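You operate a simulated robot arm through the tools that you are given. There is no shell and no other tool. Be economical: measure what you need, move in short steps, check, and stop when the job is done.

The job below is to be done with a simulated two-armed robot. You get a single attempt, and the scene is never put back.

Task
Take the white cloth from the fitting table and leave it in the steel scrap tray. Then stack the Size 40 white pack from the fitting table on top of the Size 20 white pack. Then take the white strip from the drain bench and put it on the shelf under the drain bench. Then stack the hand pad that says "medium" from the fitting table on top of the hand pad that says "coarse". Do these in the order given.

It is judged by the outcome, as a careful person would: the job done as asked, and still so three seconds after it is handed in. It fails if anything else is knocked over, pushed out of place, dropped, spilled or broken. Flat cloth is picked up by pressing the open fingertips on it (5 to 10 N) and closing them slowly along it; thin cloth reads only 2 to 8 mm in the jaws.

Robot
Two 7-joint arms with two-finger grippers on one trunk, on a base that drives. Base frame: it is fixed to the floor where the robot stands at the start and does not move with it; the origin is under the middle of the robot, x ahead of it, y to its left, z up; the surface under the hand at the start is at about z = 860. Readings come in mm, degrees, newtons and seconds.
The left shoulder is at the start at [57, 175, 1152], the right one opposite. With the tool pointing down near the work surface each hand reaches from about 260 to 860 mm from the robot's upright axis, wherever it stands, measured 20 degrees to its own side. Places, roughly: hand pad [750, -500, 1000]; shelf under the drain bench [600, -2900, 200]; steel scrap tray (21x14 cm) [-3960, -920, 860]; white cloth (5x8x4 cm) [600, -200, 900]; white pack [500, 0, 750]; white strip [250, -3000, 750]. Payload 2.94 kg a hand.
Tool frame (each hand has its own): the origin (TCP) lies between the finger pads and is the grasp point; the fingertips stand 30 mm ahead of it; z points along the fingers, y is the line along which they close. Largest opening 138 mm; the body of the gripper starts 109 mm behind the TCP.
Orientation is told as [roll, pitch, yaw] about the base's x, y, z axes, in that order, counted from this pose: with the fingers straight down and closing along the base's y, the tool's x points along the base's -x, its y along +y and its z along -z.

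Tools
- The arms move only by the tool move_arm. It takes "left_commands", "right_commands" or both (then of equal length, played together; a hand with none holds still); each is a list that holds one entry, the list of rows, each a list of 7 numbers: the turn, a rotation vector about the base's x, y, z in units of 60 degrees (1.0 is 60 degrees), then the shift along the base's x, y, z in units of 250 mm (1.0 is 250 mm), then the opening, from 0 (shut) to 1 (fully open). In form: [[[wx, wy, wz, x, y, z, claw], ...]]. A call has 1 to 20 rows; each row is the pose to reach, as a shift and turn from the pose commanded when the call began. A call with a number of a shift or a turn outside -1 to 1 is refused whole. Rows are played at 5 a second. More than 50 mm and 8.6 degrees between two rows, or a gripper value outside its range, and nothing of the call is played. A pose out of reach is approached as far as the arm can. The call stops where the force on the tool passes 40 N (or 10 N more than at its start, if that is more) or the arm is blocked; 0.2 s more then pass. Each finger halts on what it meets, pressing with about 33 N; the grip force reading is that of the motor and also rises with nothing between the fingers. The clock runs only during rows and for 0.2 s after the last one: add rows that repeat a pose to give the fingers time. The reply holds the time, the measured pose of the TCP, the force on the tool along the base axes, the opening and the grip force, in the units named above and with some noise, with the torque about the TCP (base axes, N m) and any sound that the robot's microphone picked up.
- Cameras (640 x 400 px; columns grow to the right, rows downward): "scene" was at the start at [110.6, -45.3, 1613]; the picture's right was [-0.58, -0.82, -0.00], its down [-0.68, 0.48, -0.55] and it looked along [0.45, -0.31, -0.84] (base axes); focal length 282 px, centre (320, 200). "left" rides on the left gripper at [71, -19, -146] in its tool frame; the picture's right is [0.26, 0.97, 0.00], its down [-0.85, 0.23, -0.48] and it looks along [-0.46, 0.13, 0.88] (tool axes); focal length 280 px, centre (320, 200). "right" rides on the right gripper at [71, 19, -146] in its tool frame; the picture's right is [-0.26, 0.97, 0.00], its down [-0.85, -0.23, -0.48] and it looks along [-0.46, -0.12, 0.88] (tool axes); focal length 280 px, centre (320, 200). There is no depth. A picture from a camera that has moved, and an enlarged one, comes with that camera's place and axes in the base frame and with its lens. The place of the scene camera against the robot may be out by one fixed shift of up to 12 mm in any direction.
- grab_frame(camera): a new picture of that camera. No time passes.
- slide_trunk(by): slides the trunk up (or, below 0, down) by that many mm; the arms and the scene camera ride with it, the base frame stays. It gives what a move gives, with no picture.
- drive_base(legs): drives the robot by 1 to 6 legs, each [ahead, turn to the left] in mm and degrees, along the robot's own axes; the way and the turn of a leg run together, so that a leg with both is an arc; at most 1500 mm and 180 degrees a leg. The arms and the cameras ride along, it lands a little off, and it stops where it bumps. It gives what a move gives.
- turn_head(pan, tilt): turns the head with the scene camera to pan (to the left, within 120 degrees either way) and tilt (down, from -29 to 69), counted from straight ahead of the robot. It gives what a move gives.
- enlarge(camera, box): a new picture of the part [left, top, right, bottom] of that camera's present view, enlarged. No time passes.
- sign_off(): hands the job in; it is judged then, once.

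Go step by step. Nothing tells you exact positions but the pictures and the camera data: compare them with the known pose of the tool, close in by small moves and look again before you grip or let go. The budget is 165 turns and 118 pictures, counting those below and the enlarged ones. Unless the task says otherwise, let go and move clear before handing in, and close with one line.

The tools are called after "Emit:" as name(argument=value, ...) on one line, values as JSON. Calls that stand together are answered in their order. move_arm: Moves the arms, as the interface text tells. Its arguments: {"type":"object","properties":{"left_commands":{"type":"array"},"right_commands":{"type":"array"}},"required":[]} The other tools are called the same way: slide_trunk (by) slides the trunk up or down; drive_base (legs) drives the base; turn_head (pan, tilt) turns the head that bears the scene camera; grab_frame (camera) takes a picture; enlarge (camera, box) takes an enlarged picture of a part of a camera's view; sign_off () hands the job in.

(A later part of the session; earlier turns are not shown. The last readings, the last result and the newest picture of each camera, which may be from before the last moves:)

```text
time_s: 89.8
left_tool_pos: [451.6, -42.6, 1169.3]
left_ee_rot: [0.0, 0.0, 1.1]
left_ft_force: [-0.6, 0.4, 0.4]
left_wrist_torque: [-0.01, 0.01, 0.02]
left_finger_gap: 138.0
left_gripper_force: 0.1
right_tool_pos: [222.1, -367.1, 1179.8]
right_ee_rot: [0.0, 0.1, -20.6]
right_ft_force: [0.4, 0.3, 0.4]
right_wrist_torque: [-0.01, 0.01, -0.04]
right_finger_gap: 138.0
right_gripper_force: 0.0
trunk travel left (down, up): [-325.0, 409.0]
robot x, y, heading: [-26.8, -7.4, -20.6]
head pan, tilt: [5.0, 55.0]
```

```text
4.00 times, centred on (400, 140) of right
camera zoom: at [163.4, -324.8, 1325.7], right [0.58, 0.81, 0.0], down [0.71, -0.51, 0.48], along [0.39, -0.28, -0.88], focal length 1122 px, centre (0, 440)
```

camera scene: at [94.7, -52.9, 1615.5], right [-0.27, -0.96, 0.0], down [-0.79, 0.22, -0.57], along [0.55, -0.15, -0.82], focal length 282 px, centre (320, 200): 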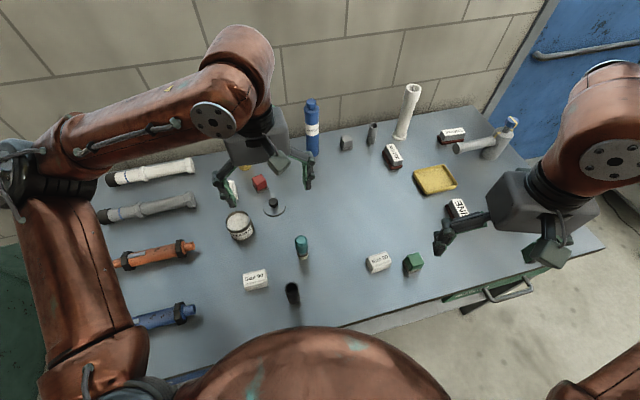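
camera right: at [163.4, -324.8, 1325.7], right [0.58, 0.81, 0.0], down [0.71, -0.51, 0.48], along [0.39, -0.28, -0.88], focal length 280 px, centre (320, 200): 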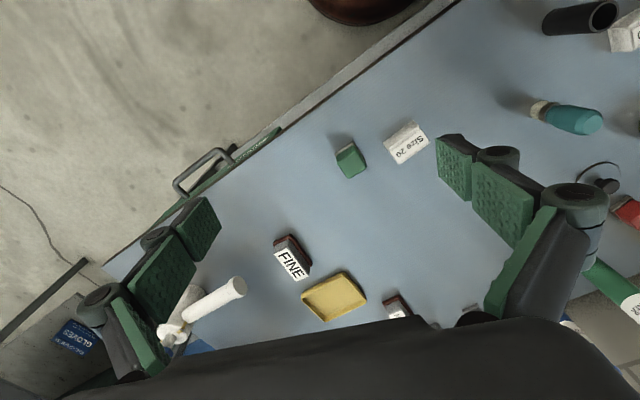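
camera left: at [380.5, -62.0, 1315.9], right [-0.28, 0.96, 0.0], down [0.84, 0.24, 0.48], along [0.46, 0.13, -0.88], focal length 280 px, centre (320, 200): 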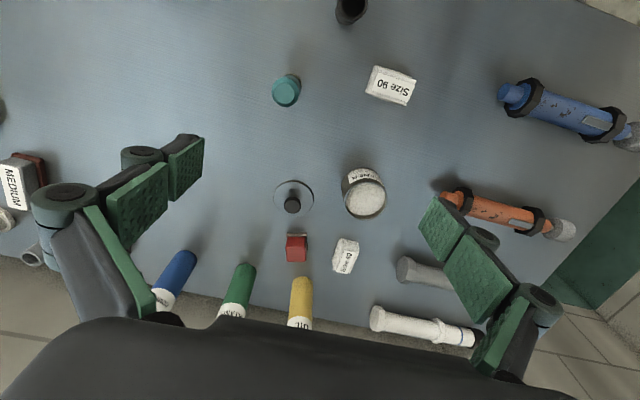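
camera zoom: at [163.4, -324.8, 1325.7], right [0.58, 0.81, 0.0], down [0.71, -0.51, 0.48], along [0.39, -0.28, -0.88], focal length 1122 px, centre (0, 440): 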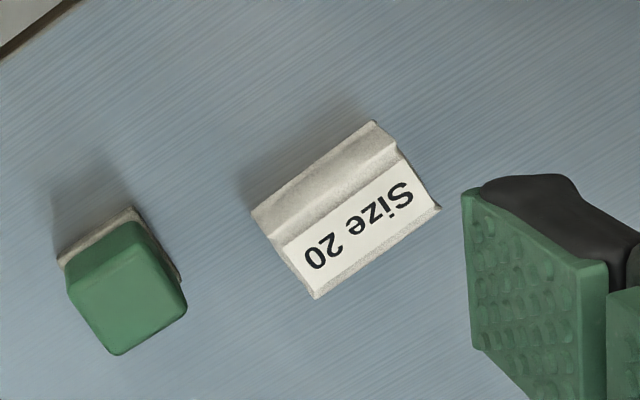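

I'll move the left hand above the Size 40 pack, keeping short of the bottles behind, and look straight down.

Emit:
move_arm(left_commands=[[[0, 0, 0, 0.14, 0.072, -0.05, 1], [0, 0, 0, 0.28, 0.144, -0.1, 1], [0, 0, 0, 0.42, 0.216, -0.15, 1], [0, 0, 0, 0.56, 0.288, -0.2, 1], [0, 0, 0, 0.7, 0.36, -0.25, 1], [0, 0, 0, 0.84, 0.432, -0.3, 1], [0, 0, 0, 0.98, 0.504, -0.36, 1], [0, 0, 0, 0.98, 0.504, -0.36, 1]]])

Emit:
grab_frame(camera="left")

```text
time_s: 91.6
left_tool_pos: [696.3, 85.0, 1079.4]
left_ee_rot: [0.0, 0.1, 0.9]
left_ft_force: [-1.2, -0.6, -0.2]
left_wrist_torque: [0.01, -0.03, 0.03]
left_finger_gap: 138.1
left_gripper_force: 0.0
right_tool_pos: [221.6, -368.4, 1180.2]
right_ee_rot: [-0.1, 0.0, -20.6]
right_ft_force: [-0.2, 0.7, 0.0]
right_wrist_torque: [0.02, -0.02, 0.01]
right_finger_gap: 138.1
right_gripper_force: 0.0
trunk travel left (down, up): [-325.0, 409.0]
robot x, y, heading: [-23.5, -6.0, -20.4]
head pan, tilt: [5.0, 55.0]
```

```text
83 pictures are left
camera left: at [624.2, 66.1, 1225.3], right [-0.28, 0.96, 0.0], down [0.84, 0.24, 0.48], along [0.46, 0.13, -0.88], focal length 280 px, centre (320, 200)
```

left: 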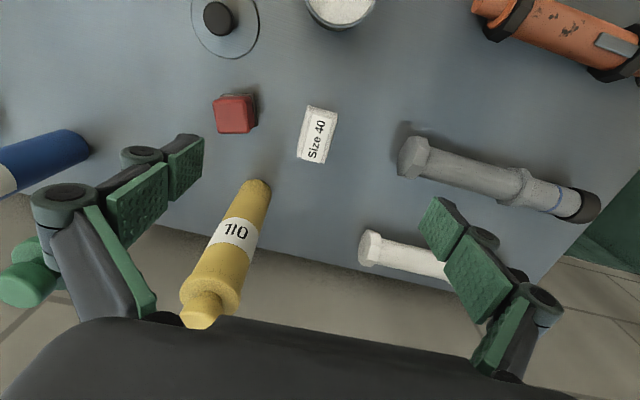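

The Size 40 pack is centred at about [713, 87], nearly aligned with x, about 35 mm wide. I'll straddle it and lower.

Emit:
move_arm(left_commands=[[[0, 0, 0.052, 0.03, 0.005, -0.05, 0.9], [0, 0, 0.052, 0.068, 0.008, -0.12, 0.8], [0, 0, 0.052, 0.068, 0.008, -0.24, 0.7], [0, 0, 0.052, 0.068, 0.008, -0.36, 0.68], [0, 0, 0.052, 0.068, 0.008, -0.48, 0.68], [0, 0, 0.052, 0.068, 0.008, -0.58, 0.68], [0, 0, 0.052, 0.068, 0.008, -0.58, 0.68]]])

Emit:
grab_frame(camera="left")

Emit:
grab_frame(camera="scene")

```text
time_s: 93.2
left_tool_pos: [714.2, 86.2, 935.4]
left_ee_rot: [-0.1, -0.1, 4.0]
left_ft_force: [-0.2, 0.2, 0.7]
left_wrist_torque: [0.0, 0.02, -0.03]
left_finger_gap: 93.7
left_gripper_force: 0.0
right_tool_pos: [221.9, -368.1, 1180.4]
right_ee_rot: [0.0, -0.1, -20.6]
right_ft_force: [-0.2, -0.5, -0.8]
right_wrist_torque: [0.01, -0.02, 0.01]
right_finger_gap: 137.8
right_gripper_force: 0.0
trunk travel left (down, up): [-325.0, 409.0]
robot x, y, heading: [-22.3, -11.3, -20.8]
head pan, tilt: [5.0, 55.0]
```

```text
82 pictures are left
camera left: at [644.5, 63.0, 1081.3], right [-0.33, 0.94, 0.0], down [0.83, 0.29, 0.48], along [0.45, 0.16, -0.88], focal length 280 px, centre (320, 200)
```

left: 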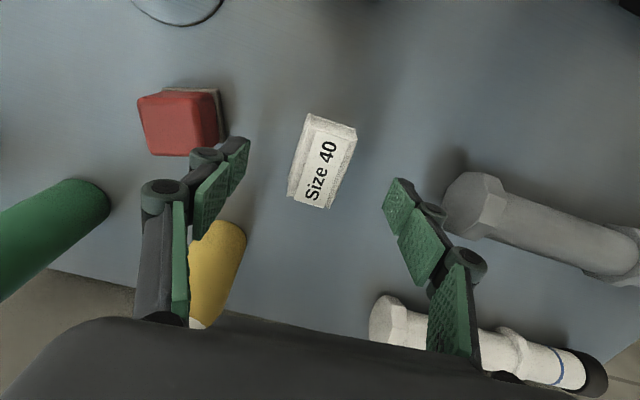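

```text
81 pictures are left
camera scene: at [94.4, -52.7, 1615.5], right [-0.27, -0.96, 0.0], down [-0.79, 0.22, -0.57], along [0.55, -0.15, -0.82], focal length 282 px, centre (320, 200)
```

scene: 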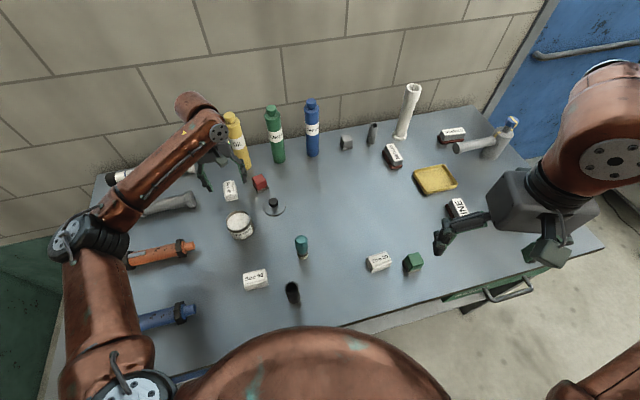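

Well lined up. Lower the last 38 mm and close gently.

Emit:
move_arm(left_commands=[[[0, 0, 0, 0, 0.008, -0.1, 0.68], [0, 0, 0, 0, 0.008, -0.155, 0.68], [0, 0, 0, 0, 0.008, -0.155, 0.6], [0, 0, 0, 0, 0.008, -0.155, 0.5], [0, 0, 0, 0, 0.008, -0.155, 0.4], [0, 0, 0, 0, 0.008, -0.155, 0.3], [0, 0, 0, 0, 0.008, -0.155, 0.2], [0, 0, 0, 0, 0.008, -0.155, 0.1], [0, 0, 0, 0, 0.008, -0.155, 0.1], [0, 0, 0, 0, 0.008, -0.155, 0.1]]])

Emit:
grab_frame(camera="left")

```text
time_s: 95.4
left_tool_pos: [713.1, 87.8, 896.8]
left_ee_rot: [0.0, 0.0, 4.1]
left_ft_force: [0.2, 0.1, -0.2]
left_wrist_torque: [-0.04, 0.03, -0.01]
left_finger_gap: 41.0
left_gripper_force: 33.4
right_tool_pos: [221.8, -367.8, 1180.2]
right_ee_rot: [0.0, -0.1, -20.5]
right_ft_force: [0.7, -0.6, -0.6]
right_wrist_torque: [0.0, 0.0, 0.05]
right_finger_gap: 137.5
right_gripper_force: 0.0
trunk travel left (down, up): [-325.0, 409.0]
robot x, y, heading: [-23.9, -9.7, -20.7]
head pan, tilt: [5.0, 55.0]
```

```text
80 pictures are left
camera left: at [643.2, 64.7, 1041.6], right [-0.33, 0.94, 0.0], down [0.83, 0.29, 0.48], along [0.45, 0.16, -0.88], focal length 280 px, centre (320, 200)
```

left: 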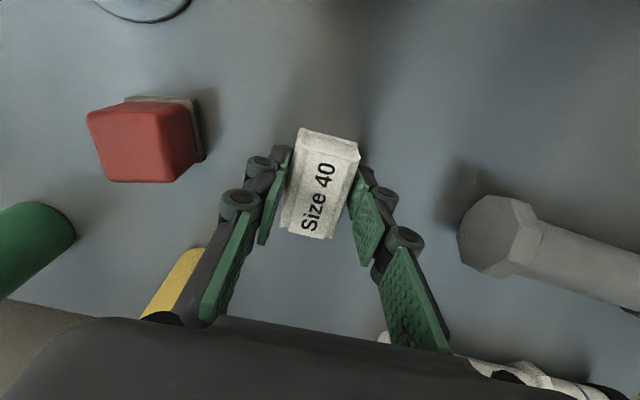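

The pack is held (41 mm). I'll lift it, move the right hand out of the way, and carry the pack toward Size 20 while turning it to match.

Emit:
move_arm(left_commands=[[[0, 0, 0, 0, 0, 0.1, 0.1], [0, 0, 0, 0, 0, 0.28, 0.1], [0, 0, 0, 0, 0, 0.46, 0.1], [0, 0, 0, 0, 0, 0.64, 0.1], [0, 0, 0, 0, 0, 0.8, 0.1], [0, 0, 0, 0, 0, 0.92, 0.1], [0, 0, -0.1, -0.09, -0.095, 0.92, 0.1], [0, 0, -0.2, -0.18, -0.19, 0.92, 0.1], [0, 0, -0.3, -0.27, -0.285, 0.92, 0.1], [0, 0, -0.4, -0.36, -0.38, 0.92, 0.1], [0, 0, -0.5, -0.45, -0.475, 0.92, 0.1], [0, 0, -0.6, -0.54, -0.57, 0.92, 0.1], [0, 0, -0.7, -0.63, -0.665, 0.92, 0.1], [0, 0, -0.8, -0.72, -0.76, 0.92, 0.1]]], right_commands=[[[0, 0, 0, 0, 0, 0, 1], [0, 0, 0, -0.06, -0.09, 0.04, 1], [0, 0, 0, -0.12, -0.18, 0.08, 1], [0, 0, 0, -0.18, -0.27, 0.12, 1], [0, 0, 0, -0.24, -0.36, 0.16, 1], [0, 0, 0, -0.3, -0.45, 0.2, 1], [0, 0, 0, -0.36, -0.54, 0.24, 1], [0, 0, 0, -0.42, -0.62, 0.28, 1], [0, 0, 0, -0.48, -0.7, 0.32, 1], [0, 0, 0, -0.548, -0.776, 0.32, 1], [0, 0, 0, -0.548, -0.776, 0.32, 1], [0, 0, 0, -0.548, -0.776, 0.32, 1], [0, 0, 0, -0.548, -0.776, 0.32, 1], [0, 0, 0, -0.548, -0.776, 0.32, 1]]])

Emit:
grab_frame(camera="left")

```text
time_s: 98.4
left_tool_pos: [533.6, -103.8, 1126.9]
left_ee_rot: [0.1, 0.1, -44.1]
left_ft_force: [-0.3, -0.1, -0.2]
left_wrist_torque: [0.03, -0.01, 0.02]
left_finger_gap: 41.1
left_gripper_force: 33.0
right_tool_pos: [172.5, -543.0, 1224.0]
right_ee_rot: [0.1, 0.0, -20.6]
right_ft_force: [0.4, 0.0, 0.5]
right_wrist_torque: [0.03, -0.02, 0.0]
right_finger_gap: 138.0
right_gripper_force: 0.2
right hand out of reach, approached as far as the arm can: row 6, 7, 8, 9, 10, 11, 12, 13, 14
trunk travel left (down, up): [-325.0, 409.0]
robot x, y, heading: [-23.2, -9.4, -20.7]
head pan, tilt: [5.0, 55.0]
```

```text
79 pictures are left
camera left: at [468.2, -68.7, 1272.2], right [0.48, 0.88, 0.0], down [0.77, -0.42, 0.47], along [0.42, -0.23, -0.88], focal length 280 px, centre (320, 200)
```

left: 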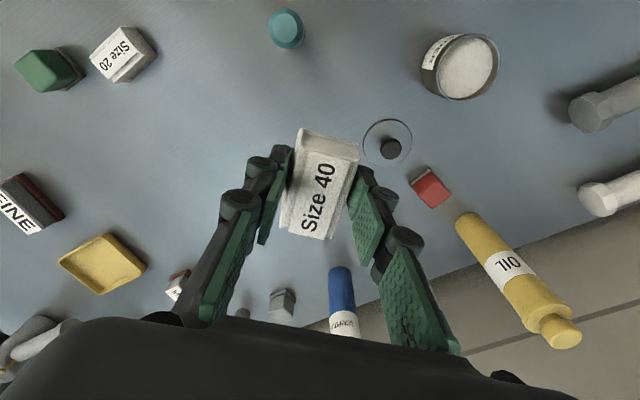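

Clear so far. I'll continue to above the Size 20 pack with the last 40° of turn.

Emit:
move_arm(left_commands=[[[0, 0, -0.083, -0.084, -0.09, 0, 0.1], [0, 0, -0.167, -0.168, -0.18, 0, 0.1], [0, 0, -0.25, -0.252, -0.27, 0, 0.1], [0, 0, -0.333, -0.336, -0.36, 0, 0.1], [0, 0, -0.417, -0.42, -0.45, 0, 0.1], [0, 0, -0.5, -0.504, -0.54, 0, 0.1], [0, 0, -0.583, -0.588, -0.63, 0, 0.1], [0, 0, -0.667, -0.674, -0.725, 0, 0.1], [0, 0, -0.667, -0.674, -0.725, 0, 0.1]]])

Emit:
grab_frame(camera="left")

Emit:
grab_frame(camera="scene")

Emit:
grab_frame(camera="right")

```text
time_s: 100.4
left_tool_pos: [363.3, -285.7, 1127.4]
left_ee_rot: [0.0, 0.0, -84.0]
left_ft_force: [0.3, 0.3, -1.0]
left_wrist_torque: [-0.01, 0.04, 0.0]
left_finger_gap: 41.1
left_gripper_force: 32.4
right_tool_pos: [172.5, -540.2, 1223.6]
right_ee_rot: [0.0, 0.0, -20.5]
right_ft_force: [0.1, 0.0, 0.5]
right_wrist_torque: [0.01, 0.0, -0.03]
right_finger_gap: 138.0
right_gripper_force: 0.0
trunk travel left (down, up): [-325.0, 409.0]
robot x, y, heading: [-22.4, -6.6, -20.7]
head pan, tilt: [5.0, 55.0]
```

```text
78 pictures are left
camera left: at [336.5, -215.6, 1272.5], right [0.93, 0.36, 0.0], down [0.32, -0.82, 0.48], along [0.17, -0.44, -0.88], focal length 280 px, centre (320, 200)
```

left: 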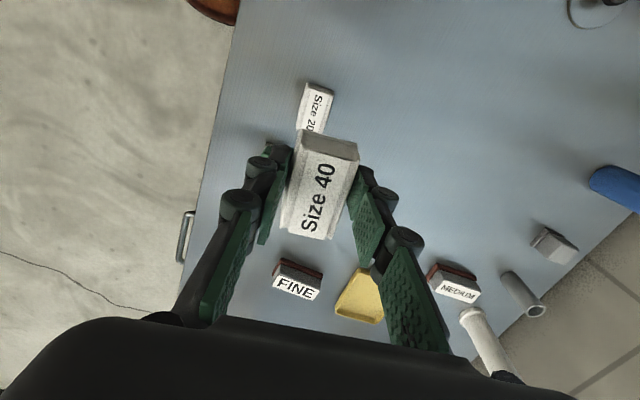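

```text
77 pictures are left
camera scene: at [95.3, -52.4, 1615.4], right [-0.27, -0.96, 0.0], down [-0.79, 0.22, -0.57], along [0.55, -0.15, -0.82], focal length 282 px, centre (320, 200)
```

scene: 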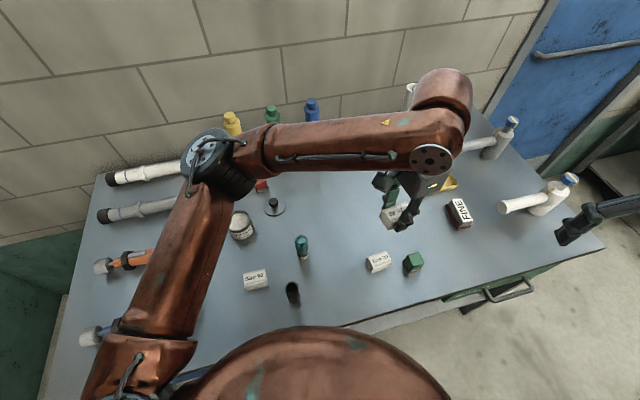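

```text
76 pictures are left
camera right: at [113.5, -497.7, 1369.8], right [0.58, 0.81, 0.0], down [0.71, -0.51, 0.48], along [0.39, -0.28, -0.88], focal length 280 px, centre (320, 200)
```

right: 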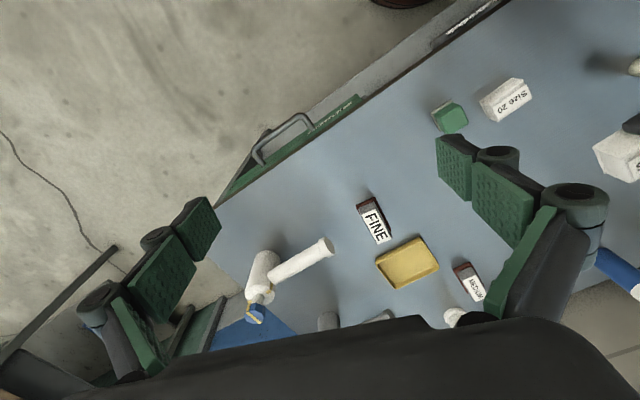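

The pack is above and close to Size 20. I'll zoom in on both views to get the Size 20 pack's place exactly.

Emit:
enlarge(camera="left", box=[270, 70, 370, 145])

Emit:
enlarge(camera="right", box=[420, 65, 560, 140])

Emit:
enlarge(camera="scene", box=[340, 230, 440, 290])

```text
5.33 times, centred on (320, 108) of left
camera zoom: at [336.5, -215.6, 1272.5], right [0.93, 0.36, 0.0], down [0.32, -0.82, 0.48], along [0.17, -0.44, -0.88], focal length 1495 px, centre (320, 693)
```

zoom: 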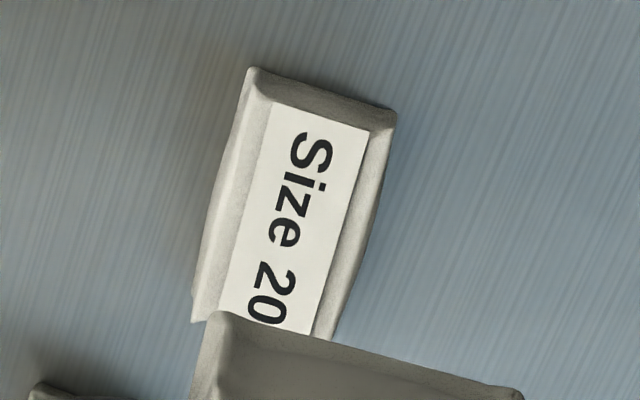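

```text
4.57 times, centred on (490, 102) of right
camera zoom: at [113.5, -497.7, 1369.8], right [0.58, 0.81, 0.0], down [0.71, -0.51, 0.48], along [0.39, -0.28, -0.88], focal length 1282 px, centre (-457, 646)
```

zoom: 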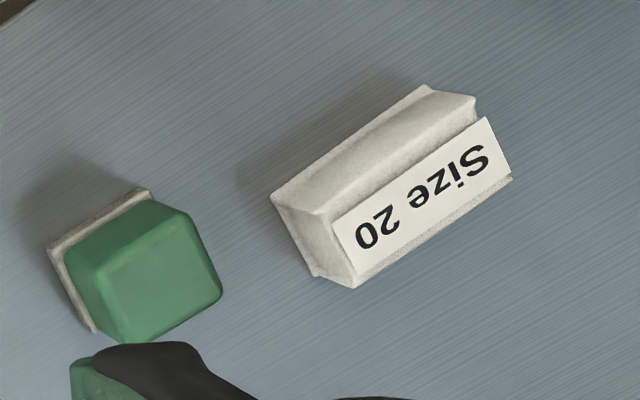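

```text
6.40 times, centred on (390, 260) of scene
camera zoom: at [95.3, -52.4, 1615.4], right [-0.27, -0.96, 0.0], down [-0.79, 0.22, -0.57], along [0.55, -0.15, -0.82], focal length 1802 px, centre (-128, -184)
```

zoom: 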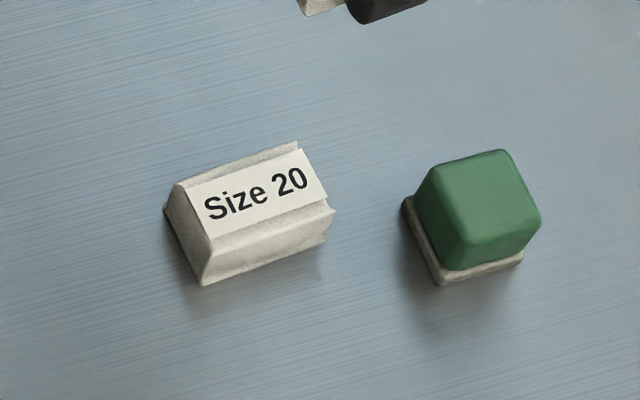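

Size 20's top is centred at about [356, -287]. I'll lower to some 25 mm above it and check the alignment.

Emit:
move_arm(left_commands=[[[0, 0, 0, -0.028, -0.008, -0.1, 0.1], [0, 0, 0, -0.028, -0.008, -0.25, 0.1], [0, 0, 0, -0.028, -0.008, -0.4, 0.1], [0, 0, 0, -0.028, -0.008, -0.55, 0.1], [0, 0, 0, -0.028, -0.008, -0.64, 0.1], [0, 0, 0, -0.028, -0.008, -0.64, 0.1]]])

Emit:
enlarge(camera="scene", box=[330, 200, 440, 290])

Emit:
grab_frame(camera="right")

Emit:
grab_frame(camera="left")

```text
time_s: 101.8
left_tool_pos: [356.9, -285.3, 966.1]
left_ee_rot: [0.0, 0.0, -84.0]
left_ft_force: [0.3, -0.6, -0.8]
left_wrist_torque: [0.0, 0.01, 0.0]
left_finger_gap: 41.0
left_gripper_force: 33.0
right_tool_pos: [171.8, -540.8, 1223.4]
right_ee_rot: [0.0, 0.0, -20.6]
right_ft_force: [0.2, -0.1, -0.5]
right_wrist_torque: [-0.02, 0.01, -0.01]
right_finger_gap: 138.1
right_gripper_force: 0.0
trunk travel left (down, up): [-325.0, 409.0]
robot x, y, heading: [-26.2, -11.2, -20.3]
head pan, tilt: [5.0, 55.0]
```

```text
4.44 times, centred on (385, 245) of scene
camera zoom: at [94.4, -53.4, 1615.5], right [-0.27, -0.96, 0.0], down [-0.79, 0.22, -0.57], along [0.55, -0.15, -0.82], focal length 1251 px, centre (31, 0)
```

zoom: 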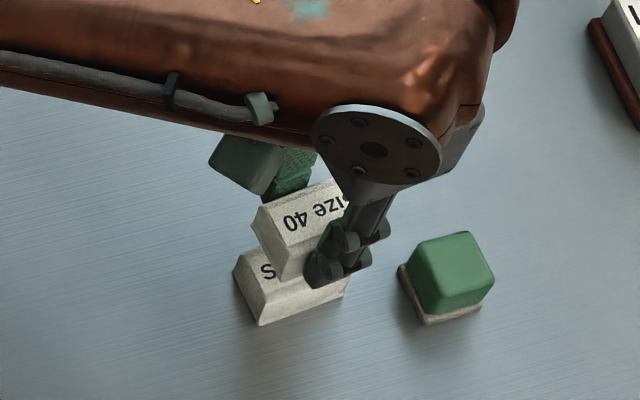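

```text
71 pictures are left
camera right: at [112.7, -498.5, 1369.7], right [0.58, 0.81, 0.0], down [0.71, -0.51, 0.48], along [0.39, -0.28, -0.88], focal length 280 px, centre (320, 200)
```

right: 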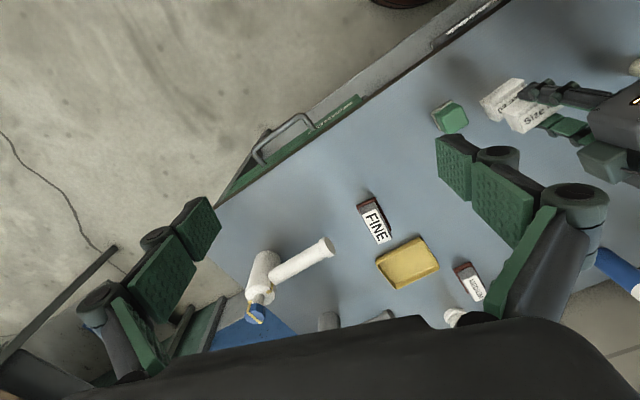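

```text
70 pictures are left
camera left: at [329.4, -215.8, 1111.5], right [0.93, 0.36, 0.0], down [0.32, -0.82, 0.48], along [0.17, -0.44, -0.88], focal length 280 px, centre (320, 200)
```

left: 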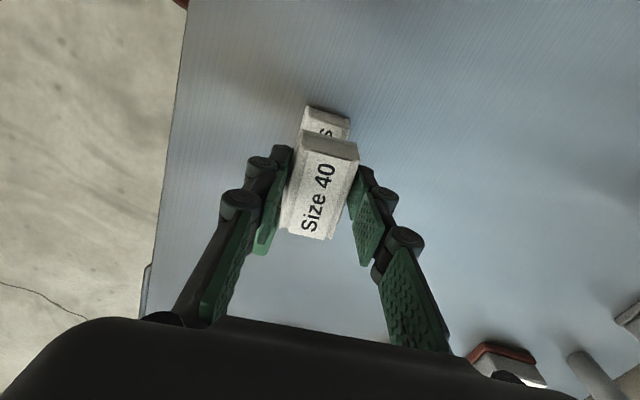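

Size 40 sits roughly 3–5 mm off toward -y and +x of Size 20. I'll correct by 3 mm and lower to near contact.

Emit:
move_arm(left_commands=[[[0, 0, 0, -0.012, 0.013, -0.03, 0.1], [0, 0, 0, -0.012, 0.013, -0.07, 0.1], [0, 0, 0, -0.012, 0.013, -0.1, 0.1], [0, 0, 0, -0.012, 0.013, -0.1, 0.1]]])

Emit:
enlarge(camera="scene", box=[350, 220, 440, 290])

Emit:
enlarge(camera="right", box=[430, 60, 610, 160])

```text
time_s: 102.8
left_tool_pos: [355.3, -283.1, 940.8]
left_ee_rot: [-0.1, 0.0, -83.9]
left_ft_force: [-0.3, 0.0, -0.9]
left_wrist_torque: [0.0, 0.0, 0.0]
left_finger_gap: 41.2
left_gripper_force: 33.0
right_tool_pos: [170.8, -541.7, 1224.7]
right_ee_rot: [0.1, 0.0, -20.6]
right_ft_force: [-0.3, -0.2, 0.2]
right_wrist_torque: [-0.01, -0.03, 0.01]
right_finger_gap: 137.9
right_gripper_force: 0.0
trunk travel left (down, up): [-325.0, 409.0]
robot x, y, heading: [-27.8, -7.6, -20.5]
head pan, tilt: [5.0, 55.0]
```

```text
5.71 times, centred on (395, 255) of scene
camera zoom: at [94.4, -53.4, 1615.5], right [-0.27, -0.96, 0.0], down [-0.79, 0.22, -0.57], along [0.55, -0.15, -0.82], focal length 1609 px, centre (-109, -114)
```

zoom: 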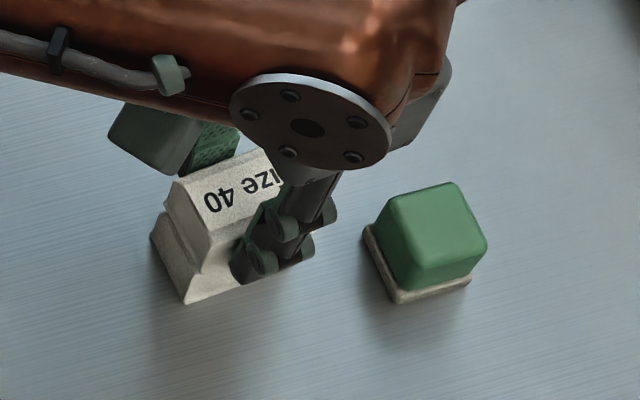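

```text
3.56 times, centred on (520, 110) of right
camera zoom: at [112.7, -498.6, 1369.6], right [0.58, 0.81, 0.0], down [0.71, -0.51, 0.48], along [0.39, -0.28, -0.88], focal length 997 px, centre (-391, 520)
```

zoom: 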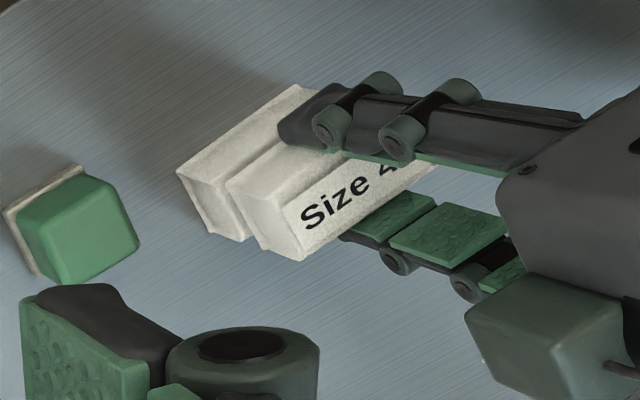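

Alignment looks good from both sides. I'll lower in small steps and watch the force.

Emit:
move_arm(left_commands=[[[0, 0, 0, 0, 0, -0.01, 0.1], [0, 0, 0, 0, 0, -0.02, 0.1], [0, 0, 0, 0, 0, -0.02, 0.1]]])

```text
time_s: 103.6
left_tool_pos: [352.8, -282.9, 936.3]
left_ee_rot: [0.0, 0.1, -83.9]
left_ft_force: [-0.2, -0.2, -0.7]
left_wrist_torque: [0.05, 0.02, -0.02]
left_finger_gap: 41.1
left_gripper_force: 33.0
right_tool_pos: [171.3, -542.1, 1223.6]
right_ee_rot: [0.1, 0.0, -20.7]
right_ft_force: [0.9, 0.2, -0.2]
right_wrist_torque: [0.0, 0.0, -0.02]
right_finger_gap: 138.1
right_gripper_force: 0.1
trunk travel left (down, up): [-325.0, 409.0]
robot x, y, heading: [-24.9, -2.8, -20.6]
head pan, tilt: [5.0, 55.0]
```

Emit:
move_arm(left_commands=[[[0, 0, 0, 0, 0, -0.008, 0.1], [0, 0, 0, 0, 0, -0.016, 0.1], [0, 0, 0, 0, 0, -0.016, 0.1]]])

```text
time_s: 104.4
left_tool_pos: [354.5, -281.4, 932.5]
left_ee_rot: [0.0, 0.0, -83.9]
left_ft_force: [0.4, 0.4, -1.0]
left_wrist_torque: [0.01, -0.01, 0.0]
left_finger_gap: 40.6
left_gripper_force: 33.0
right_tool_pos: [171.8, -541.3, 1223.4]
right_ee_rot: [0.1, 0.0, -20.7]
right_ft_force: [-0.4, 0.0, 0.6]
right_wrist_torque: [-0.01, -0.03, 0.0]
right_finger_gap: 137.7
right_gripper_force: 0.0
trunk travel left (down, up): [-325.0, 409.0]
robot x, y, heading: [-23.9, -4.9, -20.9]
head pan, tilt: [5.0, 55.0]
```

No contact yet; I'll go on a few more millimetres.

Emit:
move_arm(left_commands=[[[0, 0, 0, 0, 0, -0.008, 0.1], [0, 0, 0, 0, 0, -0.016, 0.1], [0, 0, 0, 0, 0, -0.016, 0.1]]])

Emit:
enlarge(camera="right", box=[470, 65, 590, 140])

```text
time_s: 105.2
left_tool_pos: [356.1, -283.5, 928.0]
left_ee_rot: [-0.1, 0.2, -83.9]
left_ft_force: [-0.1, 0.1, -1.5]
left_wrist_torque: [-0.02, 0.0, -0.01]
left_finger_gap: 41.3
left_gripper_force: 32.9
right_tool_pos: [172.3, -541.4, 1224.2]
right_ee_rot: [0.0, 0.1, -20.5]
right_ft_force: [0.4, -0.4, 0.1]
right_wrist_torque: [0.03, 0.03, 0.0]
right_finger_gap: 138.1
right_gripper_force: 0.0
trunk travel left (down, up): [-325.0, 409.0]
robot x, y, heading: [-25.9, -6.3, -20.6]
head pan, tilt: [5.0, 55.0]
```

```text
5.33 times, centred on (530, 102) of right
camera zoom: at [112.8, -498.6, 1369.6], right [0.58, 0.81, 0.0], down [0.71, -0.51, 0.48], along [0.39, -0.28, -0.88], focal length 1495 px, centre (-800, 720)
```

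zoom: 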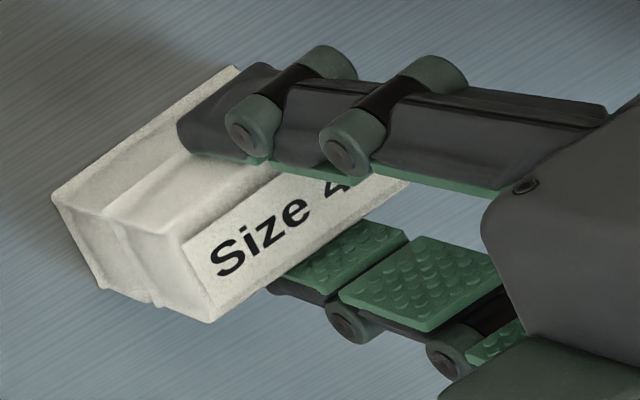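

Nearly touching. A few finer steps.

Emit:
move_arm(left_commands=[[[0, 0, 0, 0, 0, -0.006, 0.1], [0, 0, 0, 0, 0, -0.012, 0.1], [0, 0, 0, 0, 0, -0.012, 0.1]]])

```text
time_s: 106.0
left_tool_pos: [353.5, -282.8, 925.2]
left_ee_rot: [0.1, 0.0, -83.9]
left_ft_force: [0.5, 0.9, 7.6]
left_wrist_torque: [0.0, -0.01, 0.0]
left_finger_gap: 41.0
left_gripper_force: 33.3
right_tool_pos: [171.1, -540.3, 1224.9]
right_ee_rot: [0.0, -0.1, -20.6]
right_ft_force: [0.3, 0.3, 0.6]
right_wrist_torque: [0.01, 0.0, 0.02]
right_finger_gap: 138.2
right_gripper_force: 0.0
trunk travel left (down, up): [-325.0, 409.0]
robot x, y, heading: [-23.1, -3.0, -20.5]
head pan, tilt: [5.0, 55.0]
```

Contact at 8 N. I'll open slowly and rise straight up.

Emit:
move_arm(left_commands=[[[0, 0, 0, 0, 0, 0.004, 0.32], [0, 0, 0, 0, 0, 0.004, 0.4], [0, 0, 0, 0, 0, 0.004, 0.5], [0, 0, 0, 0, 0, 0.004, 0.55], [0, 0, 0, 0, 0, 0.004, 0.55], [0, 0, 0, 0, 0, 0.08, 0.55], [0, 0, 0, 0, 0, 0.2, 0.55], [0, 0, 0, 0, 0, 0.38, 0.55], [0, 0, 0, 0, 0, 0.56, 0.55], [0, 0, 0, 0, 0, 0.74, 0.55], [0, 0, 0, 0, 0, 0.92, 0.55]]])

Emit:
enlarge(camera="left", box=[240, 60, 400, 160])

Emit:
enlarge(camera="right", box=[420, 60, 600, 170])

```text
time_s: 108.4
left_tool_pos: [353.2, -283.7, 1155.3]
left_ee_rot: [0.1, 0.0, -83.9]
left_ft_force: [-0.8, 0.2, -0.2]
left_wrist_torque: [-0.01, 0.02, -0.01]
left_finger_gap: 76.0
left_gripper_force: 0.1
right_tool_pos: [170.8, -540.9, 1225.1]
right_ee_rot: [0.1, 0.0, -20.6]
right_ft_force: [-0.3, 0.0, 0.4]
right_wrist_torque: [0.0, -0.02, 0.01]
right_finger_gap: 138.3
right_gripper_force: 0.1
trunk travel left (down, up): [-325.0, 409.0]
robot x, y, heading: [-25.7, -2.8, -21.0]
head pan, tilt: [5.0, 55.0]
```

```text
4.00 times, centred on (320, 110) of left
camera zoom: at [326.3, -214.7, 1300.3], right [0.93, 0.36, 0.0], down [0.32, -0.82, 0.48], along [0.17, -0.44, -0.88], focal length 1122 px, centre (320, 560)
```

zoom: 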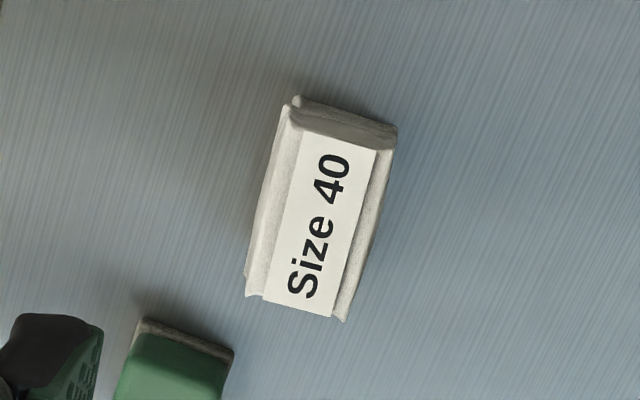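

```text
3.56 times, centred on (510, 115) of right
camera zoom: at [111.9, -498.3, 1369.9], right [0.58, 0.81, 0.0], down [0.71, -0.51, 0.48], along [0.39, -0.28, -0.88], focal length 997 px, centre (-356, 502)
```

zoom: 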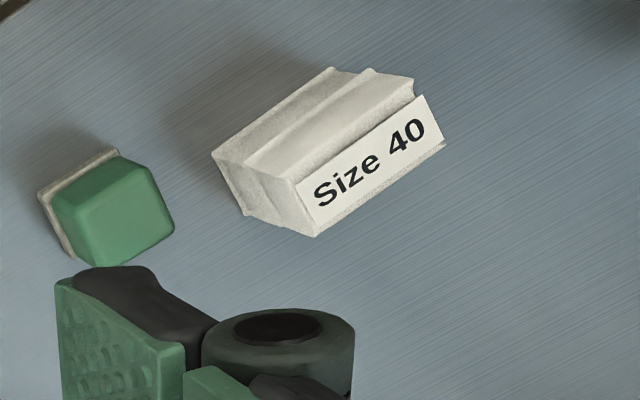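

Size 40 is neatly stacked on Size 20. Next I'll tuck the left hand back, leave the table and look toward the drain bench.

Emit:
move_arm(left_commands=[[[0, 0, 0.12, 0.024, 0.118, 0, 0.6], [0, 0, 0.24, 0.047, 0.235, 0, 0.7], [0, 0, 0.36, 0.07, 0.352, 0, 0.8], [0, 0, 0.48, 0.094, 0.47, 0, 0.9], [0, 0, 0.6, 0.118, 0.588, 0, 1], [0, 0, 0.72, 0.14, 0.705, 0, 1], [0, 0, 0.84, 0.164, 0.822, 0, 1], [0, 0, 0.96, 0.188, 0.94, 0, 1]]])

Emit:
drive_base(legs=[[-420, 0], [0, -69]])

Emit:
turn_head(pan=15, tilt=25)

Emit:
grab_frame(camera="scene")

```text
time_s: 110.2
left_tool_pos: [401.2, -46.5, 1156.2]
left_ee_rot: [0.0, 0.0, -26.2]
left_ft_force: [-0.5, 1.3, 0.4]
left_wrist_torque: [-0.04, 0.0, 0.02]
left_finger_gap: 138.1
left_gripper_force: 0.1
right_tool_pos: [172.0, -539.5, 1223.0]
right_ee_rot: [-0.1, 0.0, -20.6]
right_ft_force: [0.3, 1.0, 0.2]
right_wrist_torque: [-0.03, 0.02, 0.01]
right_finger_gap: 138.3
right_gripper_force: 0.0
trunk travel left (down, up): [-325.0, 409.0]
robot x, y, heading: [-23.5, -10.3, -20.7]
head pan, tilt: [5.0, 55.0]
```

```text
time_s: 115.7
left_tool_pos: [-294.5, -266.8, 1156.5]
left_ee_rot: [0.1, 0.0, -93.9]
left_ft_force: [-0.6, 0.4, -0.5]
left_wrist_torque: [-0.01, -0.02, 0.01]
left_finger_gap: 138.4
left_gripper_force: 0.0
right_tool_pos: [-837.4, -243.2, 1223.3]
right_ee_rot: [0.0, 0.0, -88.2]
right_ft_force: [0.2, 0.6, 0.1]
right_wrist_torque: [0.01, 0.01, -0.03]
right_finger_gap: 138.0
right_gripper_force: 0.1
trunk travel left (down, up): [-325.0, 409.0]
robot x, y, heading: [-420.0, 143.2, -88.4]
head pan, tilt: [5.0, 55.0]
```

```text
time_s: 116.7
left_tool_pos: [-295.6, -267.6, 1156.8]
left_ee_rot: [0.0, 0.0, -94.0]
left_ft_force: [0.1, 0.2, -0.4]
left_wrist_torque: [-0.01, -0.03, 0.02]
left_finger_gap: 138.1
left_gripper_force: 0.0
right_tool_pos: [-837.1, -243.7, 1224.6]
right_ee_rot: [0.0, 0.0, -88.2]
right_ft_force: [0.0, 0.3, 0.5]
right_wrist_torque: [0.02, -0.01, 0.04]
right_finger_gap: 138.1
right_gripper_force: 0.0
trunk travel left (down, up): [-325.0, 409.0]
robot x, y, heading: [-419.4, 140.5, -87.9]
head pan, tilt: [15.0, 25.0]
```

```text
64 pictures are left
camera scene: at [-397.2, -13.2, 1659.4], right [-0.96, -0.29, 0.0], down [-0.12, 0.41, -0.91], along [0.26, -0.87, -0.42], focal length 282 px, centre (320, 200)
```

scene: 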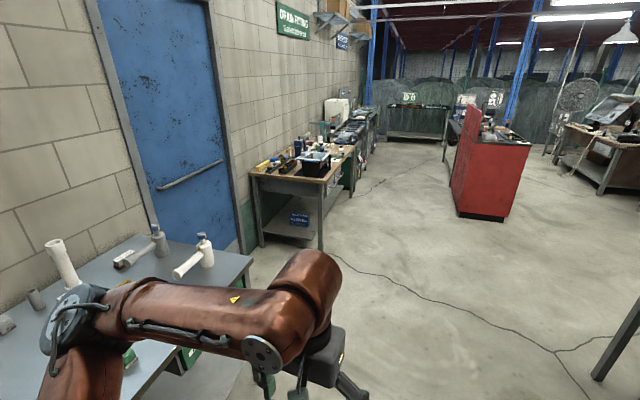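

A "DRAIN…" sign hangs over the benches along the left wall. I'll zoom in.

Emit:
enlarge(camera="scene", box=[230, 80, 400, 250])

```text
2.35 times, centred on (315, 165) of scene
camera zoom: at [-397.2, -13.2, 1659.4], right [-0.96, -0.29, 0.0], down [-0.12, 0.41, -0.91], along [0.26, -0.87, -0.42], focal length 662 px, centre (332, 282)
```

zoom: 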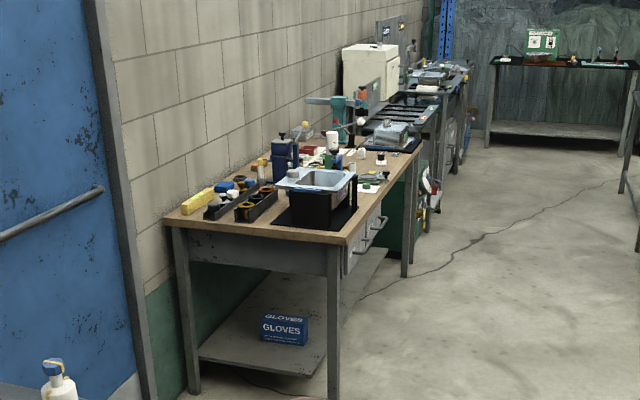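

The wood bench (y -2200 to -3800, front edge x about 220) is the drain bench by the given place. I'll drive to stand before it around y -2900 and look.

Emit:
drive_base(legs=[[0, -2], [1500, 0], [1500, 0], [0, 90]])

Emit:
turn_head(pan=0, tilt=45)

Emit:
grab_frame(camera="scene")

```text
time_s: 135.3
left_tool_pos: [-32.1, -2757.0, 1156.3]
left_ee_rot: [0.0, 0.0, -6.7]
left_ft_force: [0.4, -0.2, 0.4]
left_wrist_torque: [0.01, -0.03, 0.0]
left_finger_gap: 138.1
left_gripper_force: 0.2
right_tool_pos: [-82.6, -3298.5, 1223.2]
right_ee_rot: [0.0, 0.1, -1.1]
right_ft_force: [1.0, 0.7, 0.0]
right_wrist_torque: [-0.02, -0.01, 0.0]
right_finger_gap: 138.1
right_gripper_force: 0.0
trunk travel left (down, up): [-325.0, 409.0]
robot x, y, heading: [-444.1, -2860.2, -1.1]
head pan, tilt: [15.0, 25.0]
```

```text
time_s: 136.1
left_tool_pos: [-32.9, -2757.0, 1155.6]
left_ee_rot: [0.1, 0.0, -6.8]
left_ft_force: [-0.8, -0.1, -0.2]
left_wrist_torque: [0.0, -0.02, -0.02]
left_finger_gap: 138.1
left_gripper_force: 0.1
right_tool_pos: [-82.9, -3297.7, 1224.1]
right_ee_rot: [0.0, 0.0, -1.0]
right_ft_force: [-0.1, -0.2, 0.7]
right_wrist_torque: [-0.03, 0.03, 0.01]
right_finger_gap: 138.1
right_gripper_force: 0.1
trunk travel left (down, up): [-325.0, 409.0]
robot x, y, heading: [-448.5, -2858.9, -1.3]
head pan, tilt: [0.0, 45.0]
```

```text
62 pictures are left
camera scene: at [-311.8, -2868.1, 1628.9], right [-0.02, -1.0, 0.0], down [-0.71, 0.01, -0.71], along [0.71, -0.01, -0.71], focal length 282 px, centre (320, 200)
```

scene: 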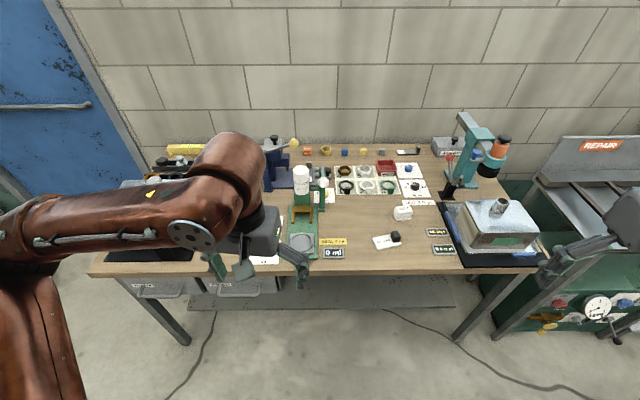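

I'll zoom in on the bench top to find the white strip.

Emit:
enlarge(camera="scene", box=[270, 170, 470, 290])

Emit:
grab_frame(camera="left")

```text
3.20 times, centred on (370, 230) of scene
camera zoom: at [-311.8, -2868.1, 1628.9], right [-0.02, -1.0, 0.0], down [-0.71, 0.01, -0.71], along [0.71, -0.01, -0.71], focal length 901 px, centre (160, 104)
```

zoom: 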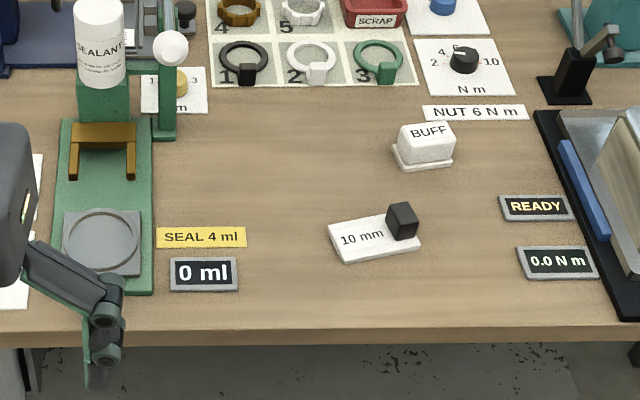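

```text
60 pictures are left
camera left: at [-105.6, -2766.8, 1301.9], right [-0.15, 0.99, 0.0], down [0.87, 0.13, 0.48], along [0.47, 0.07, -0.88], focal length 280 px, centre (320, 200)
```

left: 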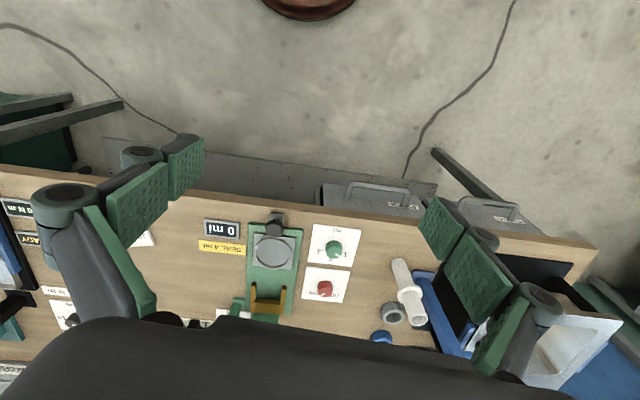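

The white "10 mm" strip with a black knob lies near [334, -3134] on the bench; it is the only loose white strip. I'll draw the left hand back and drive 250 mm closer.

Emit:
move_arm(left_commands=[[[0, 0, 0, -0.14, 0.04, 0.08, 1], [0, 0, 0, -0.28, 0.08, 0.16, 1], [0, 0, 0, -0.4, 0.16, 0.24, 1], [0, 0, 0, -0.44, 0.24, 0.3, 1]]])

Emit:
drive_base(legs=[[250, 0]])

Emit:
grab_frame(camera="right")

Emit:
grab_frame(camera="scene")

```text
time_s: 137.1
left_tool_pos: [-144.0, -2696.8, 1232.1]
left_ee_rot: [0.0, 0.2, -6.8]
left_ft_force: [0.4, 0.5, 1.2]
left_wrist_torque: [-0.08, 0.02, -0.02]
left_finger_gap: 137.8
left_gripper_force: 0.1
right_tool_pos: [-83.4, -3298.3, 1224.6]
right_ee_rot: [0.0, 0.1, -1.1]
right_ft_force: [-0.1, -0.2, 0.1]
right_wrist_torque: [0.0, -0.01, -0.01]
right_finger_gap: 137.9
right_gripper_force: 0.0
trunk travel left (down, up): [-325.0, 409.0]
robot x, y, heading: [-446.5, -2862.2, -1.3]
head pan, tilt: [0.0, 45.0]
```

```text
time_s: 138.9
left_tool_pos: [103.4, -2703.0, 1231.8]
left_ee_rot: [0.0, 0.2, -7.1]
left_ft_force: [0.3, 0.7, 0.7]
left_wrist_torque: [0.03, 0.06, 0.02]
left_finger_gap: 138.2
left_gripper_force: 0.1
right_tool_pos: [163.1, -3305.6, 1222.6]
right_ee_rot: [0.0, 0.1, -1.4]
right_ft_force: [0.7, 0.3, -0.3]
right_wrist_torque: [0.03, 0.04, -0.05]
right_finger_gap: 137.6
right_gripper_force: 0.0
trunk travel left (down, up): [-325.0, 409.0]
robot x, y, heading: [-196.1, -2866.8, -1.4]
head pan, tilt: [0.0, 45.0]
```

```text
59 pictures are left
camera right: at [92.4, -3284.2, 1369.4], right [0.29, 0.96, 0.0], down [0.84, -0.25, 0.47], along [0.45, -0.14, -0.88], focal length 280 px, centre (320, 200)
```

right: 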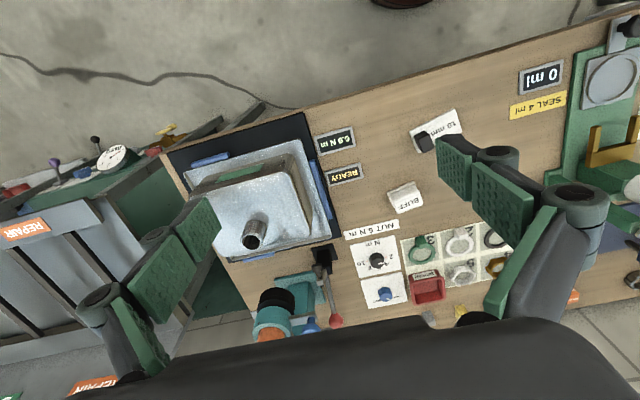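

```text
58 pictures are left
camera scene: at [-63.9, -2874.0, 1628.7], right [-0.02, -1.0, 0.0], down [-0.71, 0.02, -0.71], along [0.71, -0.02, -0.71], focal length 282 px, centre (320, 200)
```

scene: 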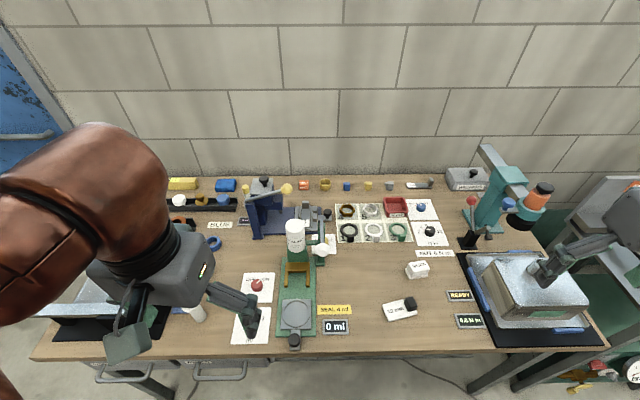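

By crossing the two views, the knob is at about [298, -3143, 846], so the bench top is near z 825. I'll bring the right hand above it for a close look.

Emit:
move_arm(right_commands=[[[0, 0, 0, 0.05, 0.13, -0.1, 1], [0, 0, 0, 0.1, 0.26, -0.22, 1], [0, 0, 0, 0.15, 0.36, -0.36, 1], [0, 0, 0, 0.2, 0.46, -0.5, 1], [0, 0, 0, 0.25, 0.55, -0.64, 1], [0, 0, 0, 0.3, 0.62, -0.76, 1], [0, 0, 0, 0.33, 0.65, -0.86, 1], [0, 0, 0, 0.33, 0.65, -0.86, 1]]])

Emit:
grab_frame(camera="right")

Emit:
enlarge(camera="right", box=[260, 90, 420, 200])

```text
time_s: 140.7
left_tool_pos: [101.9, -2703.3, 1233.5]
left_ee_rot: [0.0, 0.0, -7.1]
left_ft_force: [0.2, 0.4, 0.4]
left_wrist_torque: [-0.01, 0.02, 0.0]
left_finger_gap: 137.9
left_gripper_force: 0.0
right_tool_pos: [243.3, -3142.3, 1011.1]
right_ee_rot: [0.0, -0.1, -1.4]
right_ft_force: [0.0, 0.3, -0.5]
right_wrist_torque: [-0.01, 0.0, 0.01]
right_finger_gap: 138.1
right_gripper_force: 0.0
trunk travel left (down, up): [-325.0, 409.0]
robot x, y, heading: [-201.0, -2864.6, -1.6]
head pan, tilt: [0.0, 45.0]
```

```text
57 pictures are left
camera right: at [173.1, -3121.6, 1156.1], right [0.29, 0.96, 0.0], down [0.84, -0.25, 0.48], along [0.46, -0.14, -0.88], focal length 280 px, centre (320, 200)
```

right: 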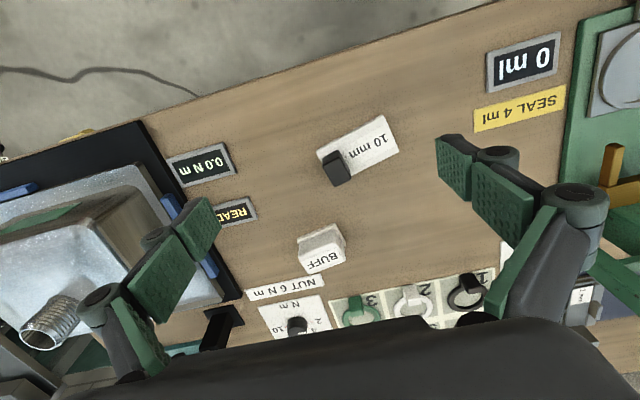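

```text
3.64 times, centred on (340, 145) of right
camera zoom: at [173.1, -3121.6, 1156.1], right [0.29, 0.96, 0.0], down [0.84, -0.25, 0.48], along [0.46, -0.14, -0.88], focal length 1020 px, centre (247, 400)
```

zoom: 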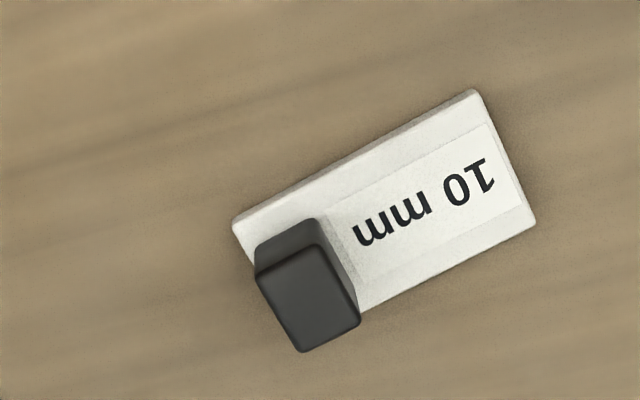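

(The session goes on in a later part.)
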